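You operate a simulated robot arm through the tools that you are given. There is no shell and no other tool. Be economical: measure what you need, move in short steps, check, and stop when the job is done.

You run a simulated robot arm. Do the job below in one go: nothing can be reset, and whatever is moved stays where it is left.

TASK
Put one of the white beads from the grey tabletop on the black ring.
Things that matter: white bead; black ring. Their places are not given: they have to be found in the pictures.

It is judged by the outcome, as a careful person would: the job done as asked, and still so three seconds after it is handed in. It fails if anything else is knocked over, pushed out of place, dropped, spilled or broken.

THE ROBOT
A 7-joint arm with a two-finger parallel gripper, fixed in place. Base frame: the origin is at the foot of the arm, x ahead of it, y to its left, z up; the work surface is at about z = 0. Readings come in m, degrees, newtons and seconds.
With the tool pointing down near the work surface it reaches from about 0.22 to 0.58 m from the base axis. Its first joint turns from -66.0 to 66.0 degrees. Payload 2.5 kg.
Tool frame: the origin (TCP) lies between the finger pads and is the grasp point; the fingertips stand 0.023 m ahead of it; z points along the fingers, y is the line along which they close. Largest opening 0.094 m; finger width 0.038, thickness 0.01; the body of the gripper, 0.054 by 0.096 m, starts 0.039 m behind the TCP.
Orientation is that of the tool frame in the base frame, as a unit quaternion [x, y, z, w]. With the fingers straight down and closing along the base's y, the tool's x points along the base's -x, its y along +y and its z along -z.

THE INTERFACE
- The arm moves only by the tool send_rows. Its argument "increments" is a list that holds one entry, the list of rows, each a list of 5 numbers: the shift along the tool's x, y, z in m, then the turn about the tool's z in degrees, then the gripper command, from -1 (fully open) to 1 (shut), values between in proportion. In form: [[[dx, dy, dz, spin, claw], ...]]. A call has 1 to 20 rows; each row is the pose to reach, as a shift and turn from the pose commanded when the call began, along the tool's axes at that moment. Each row takes 0.2 s and may step no farther than 0.05 m and 8.6 degrees from the row before; otherwise, or with a gripper value out of range, the whole call is refused. Where a pose cannot be reached the arm comes as near as it can. A force on the tool above 40 N (or 10 N above the force at the start of the call, whichever is more), or a blocked arm, ends the call early, and 0.2 s more pass. Each finger travels about 0.108 m/s and halts on what it meets, pressing with about 44 N; the grip force reading is that of the motor and also rises with nothing between the fingers. The clock runs only during rows and for 0.2 s after the last one: add rows that repeat a pose to give the fingers time. The reply holds the time, the measured pose of the TCP, the force on the tool along the base axes, the opening and the grip force, in the units named above and with some noise, and new pictures: "pictures" is both (left out), scene, wrist or none.
- Cameras (640 x 400 px; columns grow to the right, rows downward): "scene" is fixed at [0.0915, -0.3837, 0.5554]; the picture's right is [0.94, -0.35, 0.00], its down [-0.19, -0.52, -0.83] and it looks along [0.29, 0.78, -0.56] (base axes); focal length 319 px, centre (320, 200). "wrist" rides on the gripper at [-0.039, 0, -0.044] in the tool frame; the picture's right is [0.00, -1.00, 0.00], its down [0.97, 0.00, -0.24] and it looks along [0.24, 0.00, 0.97] (tool axes); focal length 218 px, centre (320, 200).
- measure_at(camera, pixels): there is no depth. For up to 12 entries [column, row, z] of the newest picture of that camera ("zoom" is the newest enlarged one), the place [x, y] in the base frame at which the ray of that pixel passes the height z, good to about 0.003 m, but the place of the scene camera against the robot may be out by one fixed shift of up to 0.025 m in any direction. It takes no simulated time.
- zoom(camera, box): a new picture of the part [left, top, right, bottom] of that camera's present view, enlarged. It takes no simulated time.
- finish_job(): hands the job in; it is judged then, once.

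Work in short steps. Measure before you move; look again where a grasp or a placing could have gone wrong, and mend it. You have 60 turns and 120 pictures in all, those below and enlarged ones among them. Open the gripper and draw the arm clear of the work before you hand the job in, unless the task says otherwise; then end with one line.

The tools are called after ">>>" by a JSON object that holds its "fn" and its "kwargs". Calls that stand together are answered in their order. send_rows: Moves the arm, as the interface text tells. Its arguments: {"type":"object","properties":{"increments":{"type":"array","items":{"type":"array","items":{"type":"array","items":{"type":"number"}}}},"pictures":{"type":"string","enum":["both","scene","wrist","none"]}},"required":["increments"]} The other tools are called the same way: measure_at (camera, pixels) gives the place at which the rays of pixels pass given heights; zoom (camera, box) takes an enlarged picture of a part of a camera's view; finish_job () hands the job in.

At the start:

```text
time: 0.0
position: [0.4379, 0.0915, 0.2073]
ee_rot: [0.0, 1.0, 0.0, 0.0]
ft_force: [0.7, 0.0, -0.7]
opening: 0.0942
finger_force: 0.0
```

scene: 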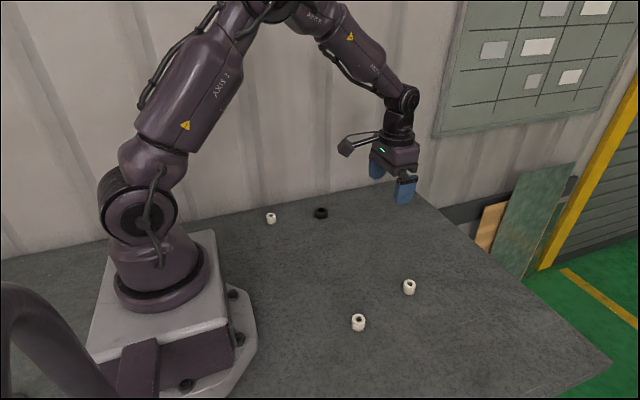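
wrist: 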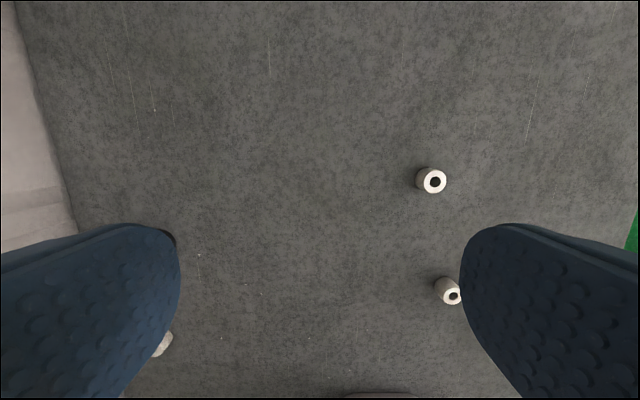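

The scene shows white beads at about (271,218), (409,287) and (358,322), and a black ring at (321,213). I'll zoom in on them and measure.

>>> {"fn": "zoom", "kwargs": {"camera": "scene", "box": [250, 190, 350, 252]}}

>>> {"fn": "zoom", "kwargs": {"camera": "wrist", "box": [380, 140, 500, 215]}}

>>> {"fn": "measure_at", "kwargs": {"camera": "scene", "pixels": [[271, 218, 0.01], [321, 213, 0.01], [409, 287, 0.01], [358, 322, 0.01]]}}

>>> {"fn": "measure_at", "kwargs": {"camera": "wrist", "pixels": [[435, 181, 0.02], [453, 296, 0.02], [421, 180, 0.0], [447, 181, 0.02], [423, 181, 0.02], [162, 345, 0.01]]}}

```text
6.40 times, centred on (300, 221) of scene
```

zoom: 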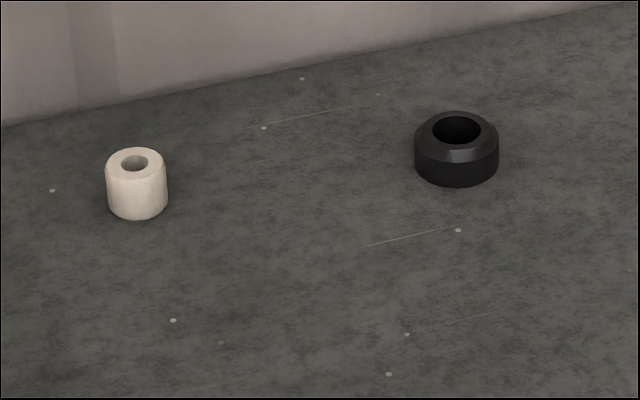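

```text
5.33 times, centred on (440, 178) of wrist
```

zoom: 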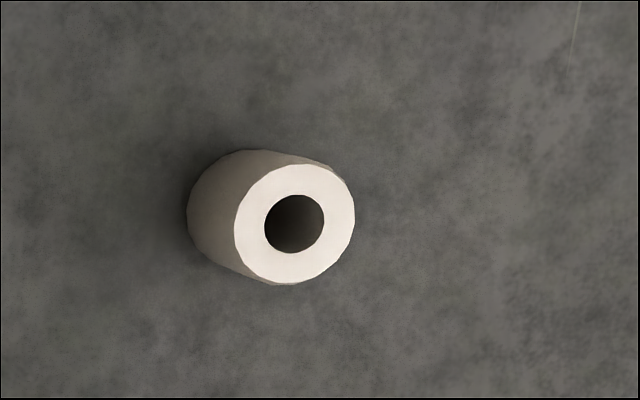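

```text
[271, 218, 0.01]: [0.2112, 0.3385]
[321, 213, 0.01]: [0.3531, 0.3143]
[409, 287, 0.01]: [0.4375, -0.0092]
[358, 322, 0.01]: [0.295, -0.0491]
```

```text
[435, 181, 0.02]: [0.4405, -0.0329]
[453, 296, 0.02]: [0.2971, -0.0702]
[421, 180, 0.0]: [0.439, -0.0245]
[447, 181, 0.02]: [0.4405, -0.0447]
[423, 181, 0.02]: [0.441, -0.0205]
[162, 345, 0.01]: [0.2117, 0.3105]
```

The wrist view puts the near bead at about (0.4405, -0.033). The scene camera is off by about (0.003, -0.023). I'll move above that bead and look again.

>>> {"fn": "send_rows", "kwargs": {"increments": [[[0, -0.04, 0.02, 0, -1], [-0.001, -0.08, 0.05, 0, -1], [-0.0026, -0.1245, 0.07, 0, -1], [-0.0026, -0.1245, 0.09, 0, -1], [-0.0026, -0.1245, 0.09, 0, -1]]]}}

```text
time: 1.2
position: [0.4404, -0.0336, 0.1152]
ee_rot: [0.0, 1.0, 0.0, 0.0]
ft_force: [0.8, -0.5, -1.2]
opening: 0.0939
finger_force: 0.1
```

scene: 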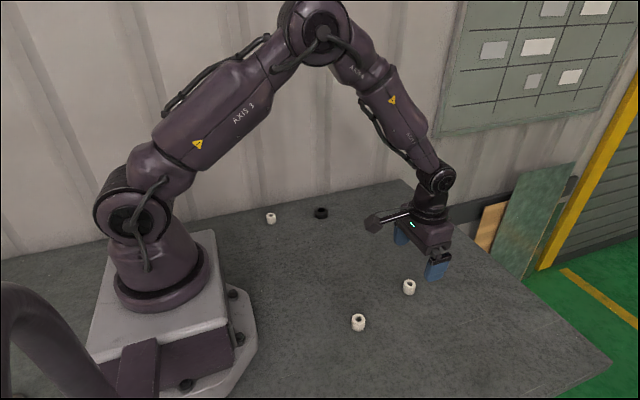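
wrist: 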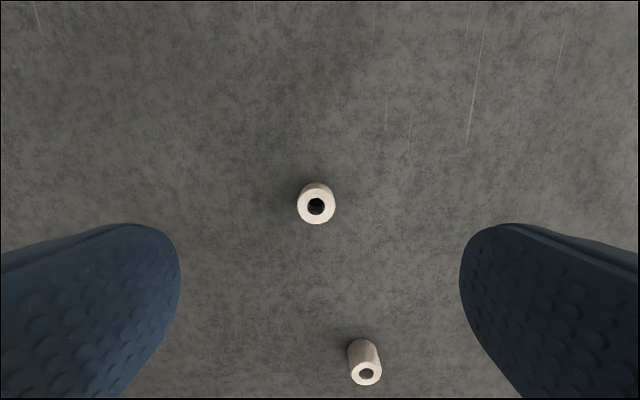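

The bead top is now at (316,206) in the wrist view. I'll measure its centre, edges and height.

>>> {"fn": "measure_at", "kwargs": {"camera": "wrist", "pixels": [[316, 205, 0.024], [316, 205, 0.03], [316, 205, 0.018], [297, 205, 0.024], [336, 205, 0.024], [318, 182, 0.0], [316, 224, 0.024]]}}

>>> {"fn": "zoom", "kwargs": {"camera": "wrist", "box": [272, 175, 368, 235]}}

```text
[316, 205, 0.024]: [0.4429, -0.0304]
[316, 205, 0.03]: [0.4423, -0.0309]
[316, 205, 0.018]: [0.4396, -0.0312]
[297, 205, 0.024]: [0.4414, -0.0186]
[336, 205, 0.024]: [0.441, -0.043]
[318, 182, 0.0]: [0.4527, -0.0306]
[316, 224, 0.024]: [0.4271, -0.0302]
```

```text
6.67 times, centred on (320, 205) of wrist
```

zoom: 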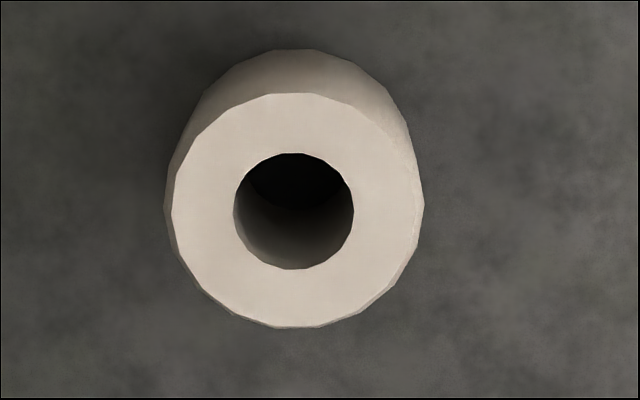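

The bead centre is about (0.4415, -0.031), it is about 0.024 m wide, and nothing stands near the fingers. I'll descend to z of about 0.028 and close.

>>> {"fn": "send_rows", "kwargs": {"increments": [[[-0.001, 0.0025, 0.03, 0, -1], [-0.001, 0.0025, 0.06, 0, -1], [-0.001, 0.0025, 0.08, 0, -1], [-0.001, 0.0025, 0.086, 0, -1], [-0.001, 0.0025, 0.086, 0, -1], [-0.001, 0.0025, 0.086, 0, 0.0], [-0.001, 0.0025, 0.086, 0, 0.4], [-0.001, 0.0025, 0.086, 0, 1], [-0.001, 0.0025, 0.086, 0, 1], [-0.001, 0.0025, 0.086, 0, 1]]]}}

```text
time: 3.4
position: [0.4413, -0.0306, 0.0304]
ee_rot: [0.0, 1.0, 0.0, 0.0]
ft_force: [0.1, -0.6, 0.3]
opening: 0.0227
finger_force: 44.1
```

scene: 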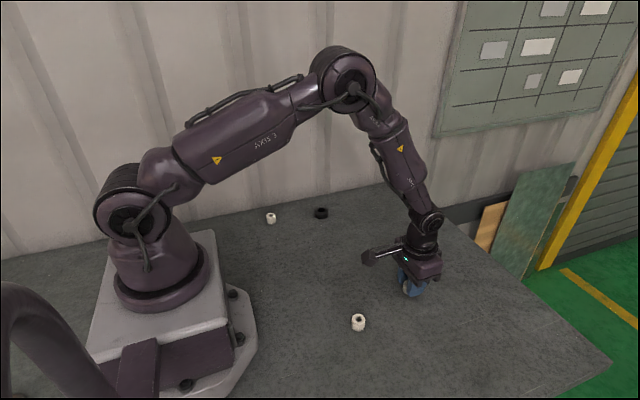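
wrist: 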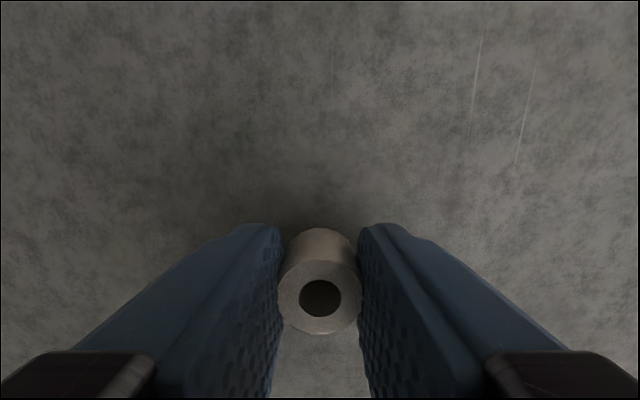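

The opening of 0.0227 at 44 N shows the bead is held. I'll lift and carry it over to above the ring, estimated at (0.355, 0.292).

>>> {"fn": "send_rows", "kwargs": {"increments": [[[0, 0, -0.03, 0, 1], [0, 0, -0.07, 0, 1], [0, 0, -0.1, 0, 1], [0.01, 0.04, -0.1, 0, 1], [0.02, 0.08, -0.1, 0, 1], [0.03, 0.12, -0.1, 0, 1], [0.04, 0.16, -0.1, 0, 1], [0.05, 0.2, -0.1, 0, 1], [0.06, 0.24, -0.1, 0, 1], [0.07, 0.28, -0.1, 0, 1], [0.08, 0.305, -0.1, 0, 1], [0.086, 0.322, -0.1, 0, 1], [0.086, 0.322, -0.1, 0, 1], [0.086, 0.322, -0.1, 0, 1]]]}}

```text
time: 6.4
position: [0.3559, 0.2906, 0.131]
ee_rot: [0.0, 1.0, 0.0, 0.0]
ft_force: [-0.2, 0.2, -0.4]
opening: 0.0001
finger_force: 42.3
```

scene: 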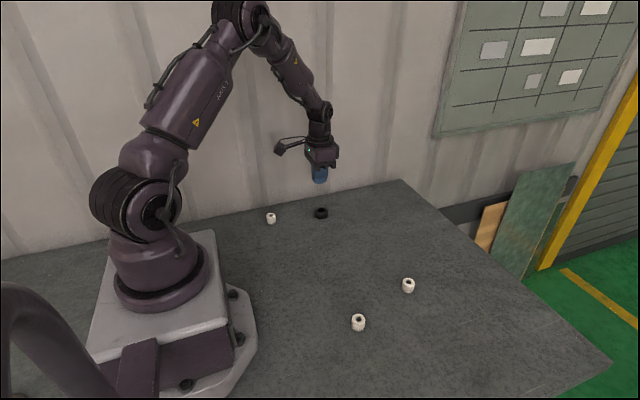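
wrist: 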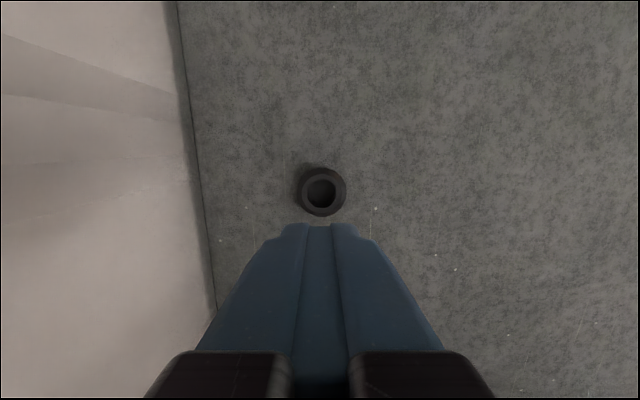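

The opening reads 0.0001, so the bead slipped out. It is standing upright again near its old place at (408,285). While here I'll measure the ring at (322,191) and look closely at it and the beads.

>>> {"fn": "zoom", "kwargs": {"camera": "wrist", "box": [272, 155, 368, 215]}}

>>> {"fn": "zoom", "kwargs": {"camera": "scene", "box": [330, 265, 440, 334]}}

>>> {"fn": "measure_at", "kwargs": {"camera": "wrist", "pixels": [[322, 191, 0.018], [298, 191, 0.018], [346, 191, 0.018], [322, 191, 0.024], [322, 216, 0.015]]}}

```text
6.67 times, centred on (320, 185) of wrist
```

zoom: 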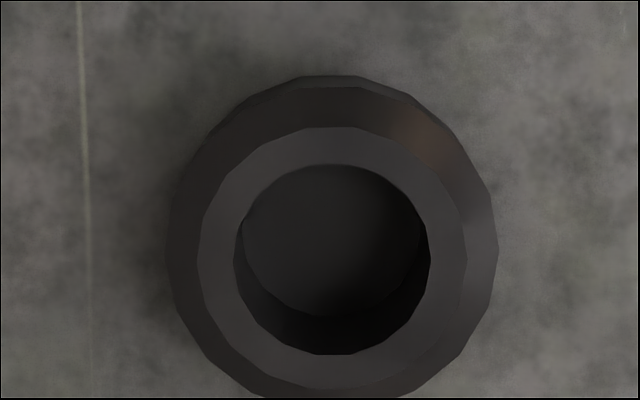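

```text
5.80 times, centred on (385, 300) of scene
```

zoom: 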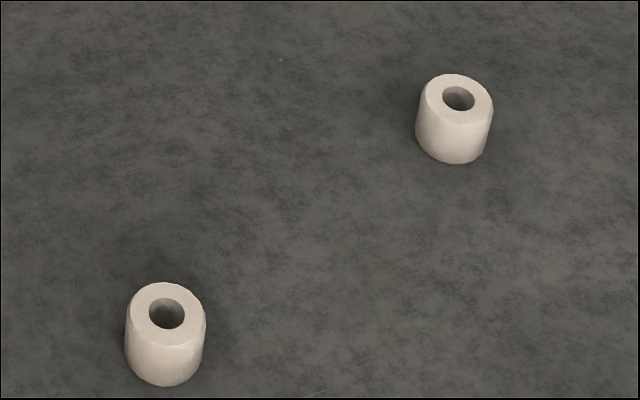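

```text
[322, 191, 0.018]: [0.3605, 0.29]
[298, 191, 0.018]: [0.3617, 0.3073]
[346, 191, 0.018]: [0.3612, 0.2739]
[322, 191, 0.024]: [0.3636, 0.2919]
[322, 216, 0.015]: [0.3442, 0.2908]
```

The ring top is centred near (0.361, 0.290). It is about 0.028 m wide with a hole of about 0.02 m, so a bead can rest on it. I'll go back over the fallen bead, open, and look before trying a deeper grasp.

>>> {"fn": "send_rows", "kwargs": {"increments": [[[-0.01, -0.04, 0, 0, 1], [-0.02, -0.08, 0, 0, 1], [-0.03, -0.12, 0, 0, 0], [-0.04, -0.16, 0, 0, -1], [-0.05, -0.2, 0, 0, -1], [-0.06, -0.24, 0, 0, -1], [-0.07, -0.28, 0, 0, -1], [-0.08, -0.305, 0.01, 0, -1], [-0.086, -0.322, 0.016, 0, -1], [-0.086, -0.322, 0.016, 0, -1], [-0.086, -0.322, 0.016, 0, -1]]], "pictures": "wrist"}}

```text
time: 8.8
position: [0.4398, -0.0311, 0.1134]
ee_rot: [0.001, 1.0, -0.001, 0.001]
ft_force: [-0.7, -0.2, 0.1]
opening: 0.0938
finger_force: 0.0
```

wrist: 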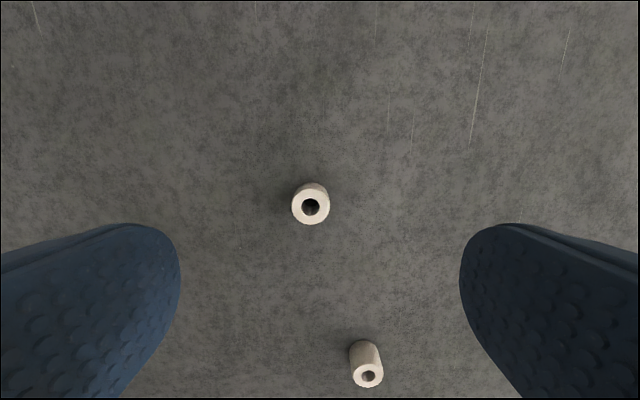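

The bead's top is at (311,207), still upright. I'll measure it.

>>> {"fn": "measure_at", "kwargs": {"camera": "wrist", "pixels": [[311, 206, 0.024], [291, 206, 0.024], [330, 206, 0.024], [311, 225, 0.024], [310, 183, 0.003]]}}

>>> {"fn": "zoom", "kwargs": {"camera": "wrist", "box": [272, 175, 368, 235]}}

```text
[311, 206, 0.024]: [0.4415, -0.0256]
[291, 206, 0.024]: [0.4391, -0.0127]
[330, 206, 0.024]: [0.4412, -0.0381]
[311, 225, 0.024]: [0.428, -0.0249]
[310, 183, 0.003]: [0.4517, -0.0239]
```

```text
6.67 times, centred on (320, 205) of wrist
```

zoom: 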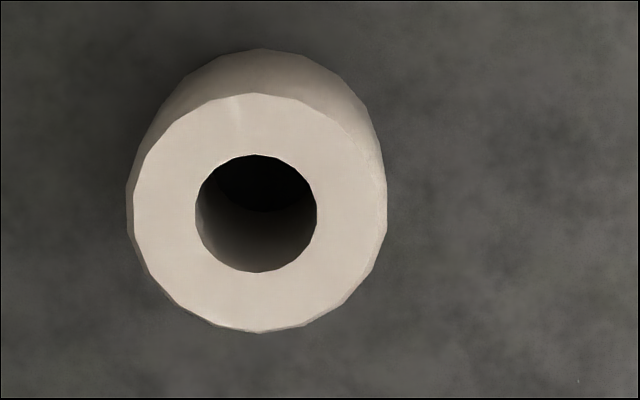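

The bead centre is (0.441, -0.0255). I'll shift, descend about 4 mm deeper than before, close, and wait.

>>> {"fn": "send_rows", "kwargs": {"increments": [[[-0.001, 0.0055, 0.03, 0, -1], [-0.001, 0.0055, 0.06, 0, -1], [-0.001, 0.0055, 0.08, 0, -1], [-0.001, 0.0055, 0.089, 0, -1], [-0.001, 0.0055, 0.089, 0, -1], [-0.001, 0.0055, 0.089, 0, -0.3], [-0.001, 0.0055, 0.089, 0, 0.1], [-0.001, 0.0055, 0.089, 0, 0.35], [-0.001, 0.0055, 0.089, 0, 0.6], [-0.001, 0.0055, 0.089, 0, 1], [-0.001, 0.0055, 0.089, 0, 1], [-0.001, 0.0055, 0.089, 0, 1]]]}}

```text
time: 11.4
position: [0.4429, -0.0265, 0.0263]
ee_rot: [0.0, 1.0, 0.001, 0.001]
ft_force: [-0.1, 0.2, 0.6]
opening: 0.0233
finger_force: 44.4
```

scene: 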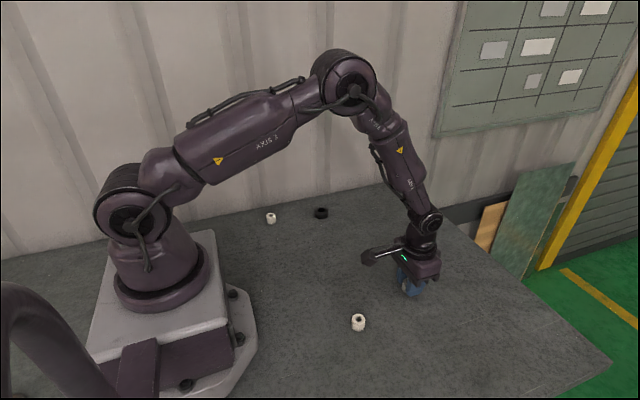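
wrist: 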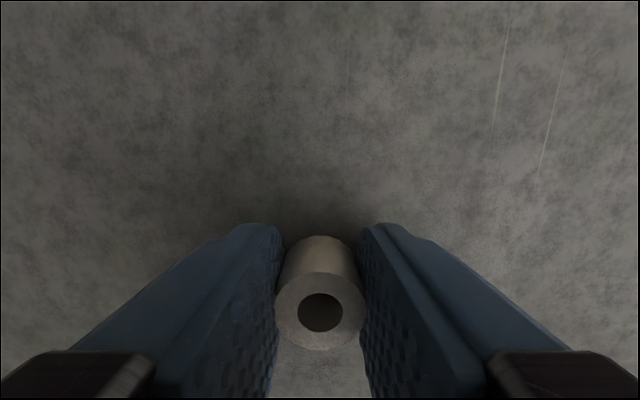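

The bead is gripped deeper this time, at an opening of 0.0233. I'll lift slowly by 12 mm and check for slip.

>>> {"fn": "send_rows", "kwargs": {"increments": [[[0, 0, -0.002, 0, 1], [0, 0, -0.004, 0, 1], [0, 0, -0.006, 0, 1], [0, 0, -0.009, 0, 1], [0, 0, -0.012, 0, 1], [0, 0, -0.012, 0, 1]]], "pictures": "wrist"}}

```text
time: 12.8
position: [0.4423, -0.022, 0.0378]
ee_rot: [0.0, 1.0, 0.0, 0.0]
ft_force: [0.3, -0.1, 0.1]
opening: 0.023
finger_force: 44.0
```

wrist: 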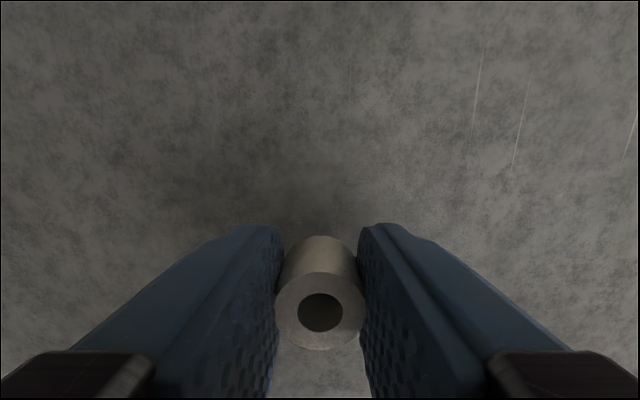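

The bead holds the same place between the fingers, so it is lifted. I'll raise it further and check.

>>> {"fn": "send_rows", "kwargs": {"increments": [[[0, 0, -0.005, 0, 1], [0, 0, -0.012, 0, 1], [0, 0, -0.02, 0, 1], [0, 0, -0.03, 0, 1], [0, 0, -0.04, 0, 1], [0, 0, -0.05, 0, 1], [0, 0, -0.056, 0, 1], [0, 0, -0.06, 0, 1], [0, 0, -0.06, 0, 1]]], "pictures": "wrist"}}

```text
time: 14.8
position: [0.4416, -0.0248, 0.0978]
ee_rot: [0.0, 1.0, 0.001, 0.0]
ft_force: [-0.2, -0.2, 0.9]
opening: 0.023
finger_force: 43.9
```

wrist: 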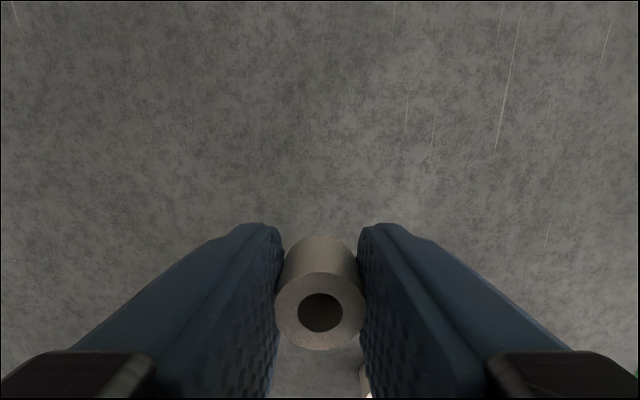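

The bead is still held firmly. I'll carry it to above the ring at (0.361, 0.290), z of about 0.125, at moderate speed.

>>> {"fn": "send_rows", "kwargs": {"increments": [[[0, 0.003, -0.01, 0, 1], [0.002, 0.01, -0.02, 0, 1], [0.006, 0.024, -0.027, 0, 1], [0.011, 0.042, -0.027, 0, 1], [0.016, 0.062, -0.027, 0, 1], [0.021, 0.082, -0.027, 0, 1], [0.026, 0.102, -0.027, 0, 1], [0.031, 0.122, -0.027, 0, 1], [0.037, 0.142, -0.027, 0, 1], [0.042, 0.162, -0.027, 0, 1], [0.047, 0.182, -0.027, 0, 1], [0.052, 0.202, -0.027, 0, 1], [0.057, 0.222, -0.027, 0, 1], [0.062, 0.242, -0.027, 0, 1], [0.067, 0.262, -0.027, 0, 1], [0.073, 0.282, -0.027, 0, 1], [0.078, 0.3, -0.027, 0, 1], [0.0805, 0.31, -0.027, 0, 1], [0.0815, 0.315, -0.027, 0, 1], [0.0815, 0.315, -0.027, 0, 1]]]}}

```text
time: 19.0
position: [0.3624, 0.2903, 0.1247]
ee_rot: [0.001, 1.0, 0.0, 0.0]
ft_force: [0.6, -0.4, -0.3]
opening: 0.0229
finger_force: 44.4
```

scene: 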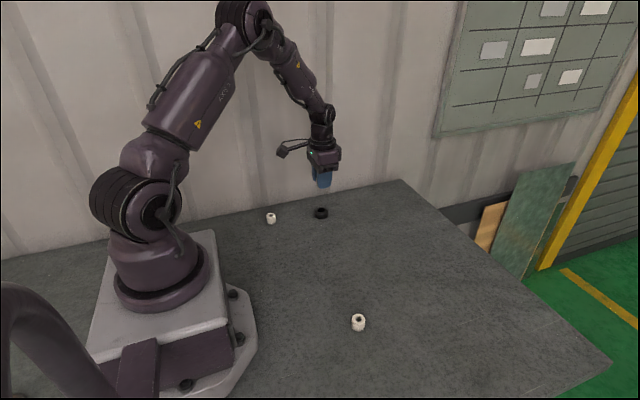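
wrist: 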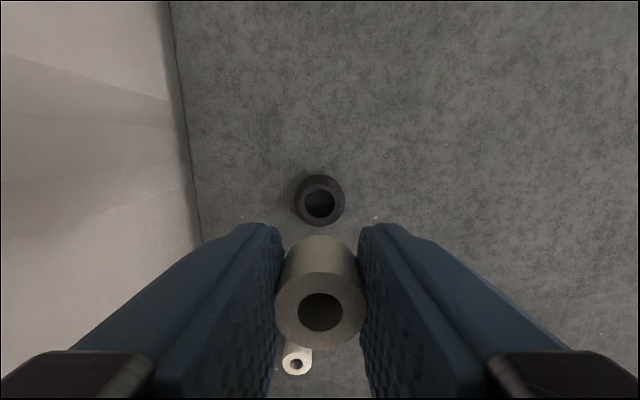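

The bead is held and the ring is at about (320,203) in the wrist view. I'll zoom and measure it precisely.

>>> {"fn": "zoom", "kwargs": {"camera": "wrist", "box": [272, 170, 368, 230]}}

>>> {"fn": "measure_at", "kwargs": {"camera": "wrist", "pixels": [[320, 204, 0.018], [320, 204, 0.018], [320, 204, 0.014], [320, 204, 0.014], [295, 200, 0.01], [345, 200, 0.01]]}}

```text
6.67 times, centred on (320, 200) of wrist
```

zoom: 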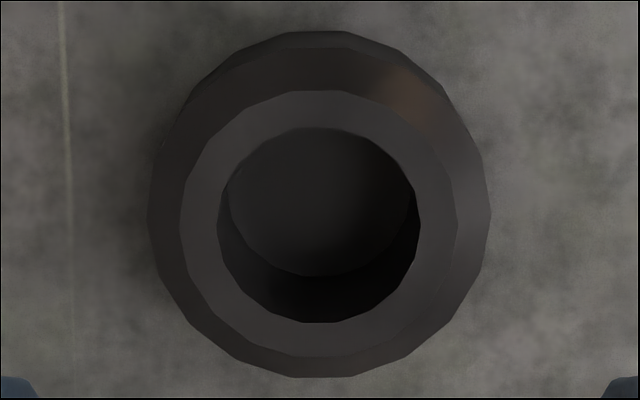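

```text
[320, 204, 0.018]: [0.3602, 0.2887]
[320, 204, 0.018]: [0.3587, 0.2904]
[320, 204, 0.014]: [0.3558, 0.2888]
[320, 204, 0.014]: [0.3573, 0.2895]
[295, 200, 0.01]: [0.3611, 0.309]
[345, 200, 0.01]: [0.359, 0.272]
```

The ring and the held bead line up within about 1 mm (ring about (0.3597, 0.2895)). The ring top is at about 0.017, so contact should come at a TCP z of about 0.043-0.045. I'll descend to 0.049 first.

>>> {"fn": "send_rows", "kwargs": {"increments": [[[0, 0, 0.015, 0, 1], [0, 0, 0.03, 0, 1], [0, 0, 0.045, 0, 1], [0, 0, 0.06, 0, 1], [0, 0, 0.07, 0, 1], [0, 0, 0.0763, 0, 1], [0, 0, 0.0763, 0, 1], [0, 0, 0.0763, 0, 1]]]}}

>>> {"fn": "zoom", "kwargs": {"camera": "scene", "box": [281, 170, 361, 220]}}

```text
time: 20.8
position: [0.3621, 0.2899, 0.0483]
ee_rot: [-0.001, 1.0, 0.0, 0.0]
ft_force: [0.6, -1.0, 0.9]
opening: 0.0232
finger_force: 44.3
```

scene: 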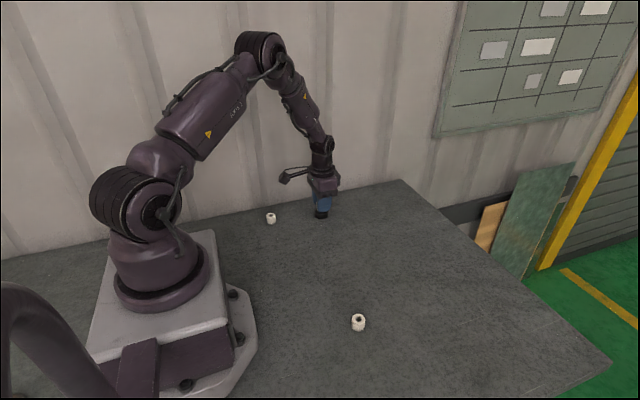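
wrist: 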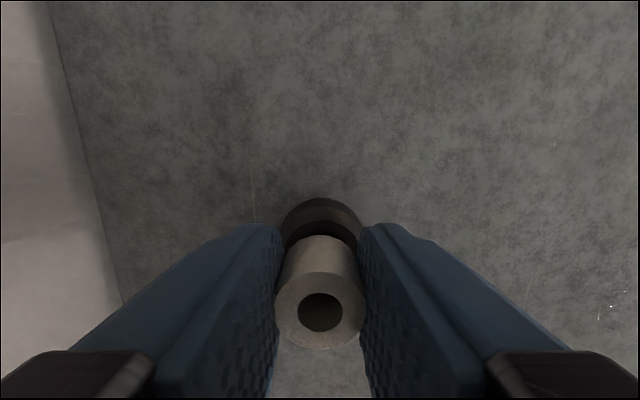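

```text
8.00 times, centred on (321, 195) of scene
```

zoom: 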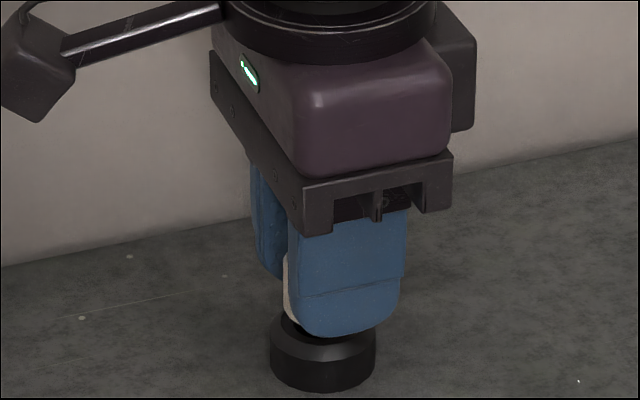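

The alignment looks good: the ring is centred at column 321 behind the bead. I'll lower in small steps, watching the force.

>>> {"fn": "send_rows", "kwargs": {"increments": [[[0, 0, 0.001, 0, 1], [0, 0, 0.002, 0, 1], [0, 0, 0.003, 0, 1], [0, 0, 0.003, 0, 1]]], "pictures": "wrist"}}

>>> {"fn": "zoom", "kwargs": {"camera": "scene", "box": [297, 195, 345, 225]}}

```text
time: 21.8
position: [0.3612, 0.2907, 0.0458]
ee_rot: [0.0, 1.0, 0.0, 0.001]
ft_force: [0.3, 0.1, -0.1]
opening: 0.0233
finger_force: 43.8
```

wrist: 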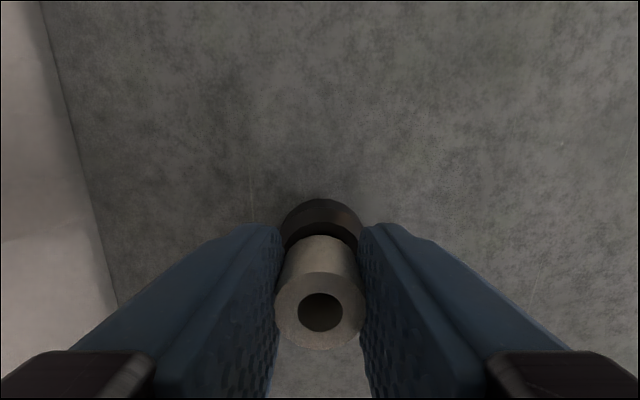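

```text
13.33 times, centred on (321, 210) of scene
```

zoom: 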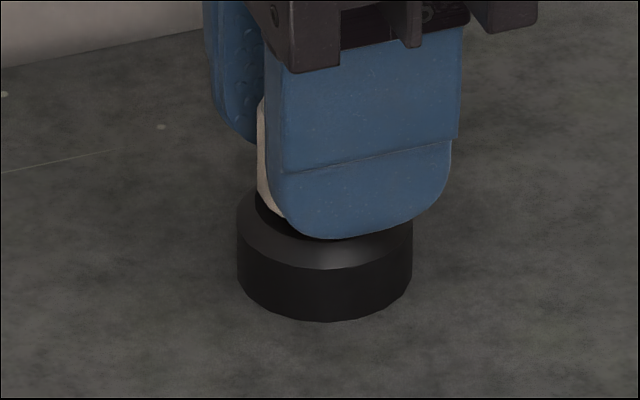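

There is no contact force yet. I'll continue down in fine steps.

>>> {"fn": "send_rows", "kwargs": {"increments": [[[0, 0, 0.0005, 0, 1], [0, 0, 0.001, 0, 1], [0, 0, 0.0015, 0, 1], [0, 0, 0.0015, 0, 1]]], "pictures": "none"}}

```text
time: 22.8
position: [0.3611, 0.289, 0.0448]
ee_rot: [-0.001, 1.0, -0.001, 0.001]
ft_force: [-0.6, 0.6, 0.0]
opening: 0.0232
finger_force: 43.9
```

Still no contact, so I'll go down another 1.5 mm.

>>> {"fn": "send_rows", "kwargs": {"increments": [[[0, 0, 0.0005, 0, 1], [0, 0, 0.001, 0, 1], [0, 0, 0.0015, 0, 1], [0, 0, 0.0015, 0, 1]]], "pictures": "none"}}

```text
time: 23.8
position: [0.3613, 0.2904, 0.0434]
ee_rot: [0.001, 1.0, 0.001, 0.001]
ft_force: [0.2, -0.6, 13.0]
opening: 0.0229
finger_force: 43.6
```

A 13 N contact force shows the bead is seated on the ring. I'll ease up 0.5 mm, then open gently.

>>> {"fn": "send_rows", "kwargs": {"increments": [[[0, 0, -0.0005, 0, 1], [0, 0, -0.0005, 0, 0.49], [0, 0, -0.0005, 0, 0.45], [0, 0, -0.0005, 0, 0.4], [0, 0, -0.0005, 0, 0.3], [0, 0, -0.0005, 0, 0.1], [0, 0, -0.0005, 0, -0.1], [0, 0, -0.0005, 0, -0.2], [0, 0, -0.0005, 0, -0.2]]]}}

>>> {"fn": "zoom", "kwargs": {"camera": "scene", "box": [297, 195, 345, 225]}}

```text
time: 25.8
position: [0.3602, 0.2902, 0.0408]
ee_rot: [0.0, 1.0, -0.001, 0.001]
ft_force: [0.2, 0.1, -0.3]
opening: 0.0563
finger_force: 0.1
```

scene: 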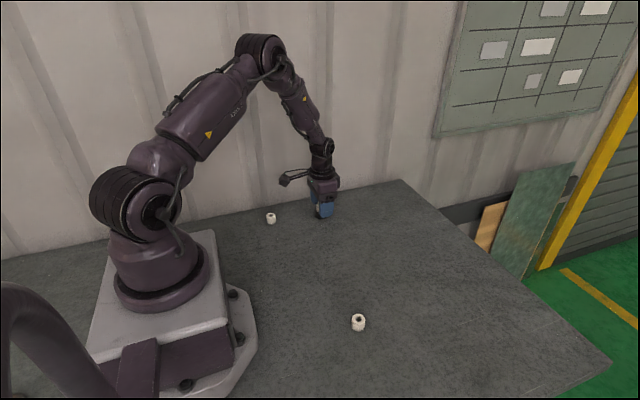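
wrist: 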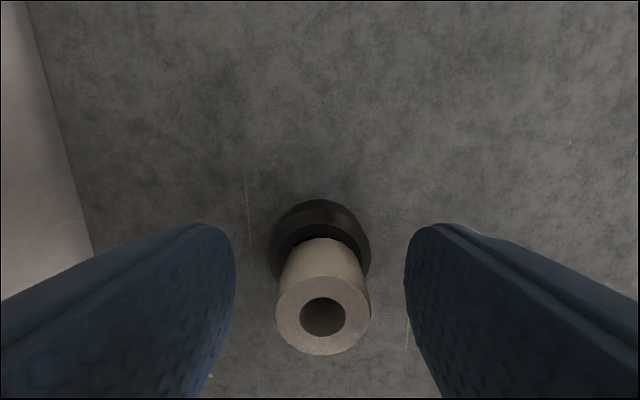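

```text
13.33 times, centred on (321, 210) of scene
```

zoom: 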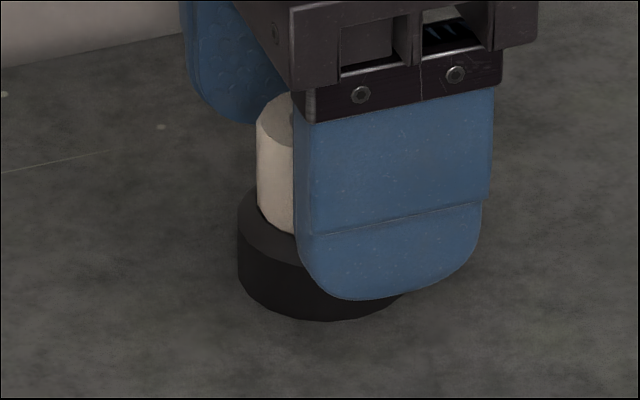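

The bead stands upright on the ring and the fingers are clear on both sides. I'll rise straight up, then draw away.

>>> {"fn": "send_rows", "kwargs": {"increments": [[[0, 0, -0.01, 0, -0.2], [0, 0, -0.03, 0, -0.2], [0, 0, -0.06, 0, -0.2], [0, 0, -0.1, 0, -0.2], [0, -0.02, -0.13, 0, -0.5], [0, -0.06, -0.13, 0, -1], [0, -0.1, -0.13, 0, -1], [0, -0.1, -0.13, 0, -1]]]}}

>>> {"fn": "zoom", "kwargs": {"camera": "scene", "box": [281, 185, 361, 235]}}

```text
time: 27.6
position: [0.361, 0.1878, 0.1753]
ee_rot: [0.0, 1.0, 0.001, 0.0]
ft_force: [0.3, 0.3, 0.2]
opening: 0.0938
finger_force: 0.1
```

scene: 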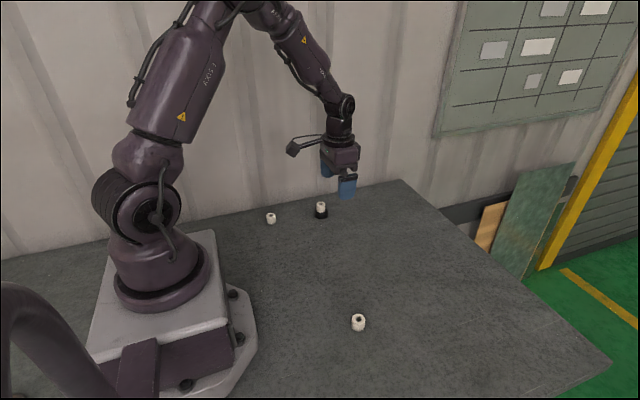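
wrist: 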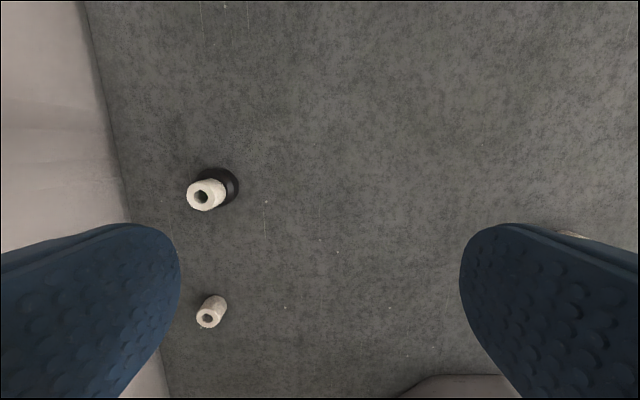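

```text
8.00 times, centred on (321, 210) of scene
```

zoom: 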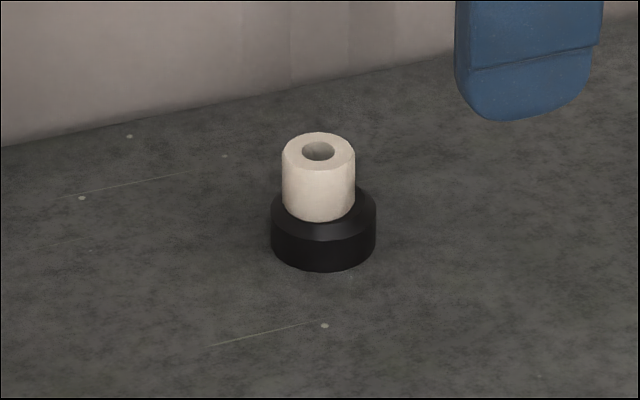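

The bead sits upright and centred on the black ring. The other beads haven't been moved, the gripper is open and the arm is clear, so I'm handing in.

>>> {"fn": "finish_job", "kwargs": {}}

```text
The job is handed in.
```

One white bead now stands upright on the black ring; it slipped from the gripper on the first try and landed upright near its original spot, and the second grasp held.
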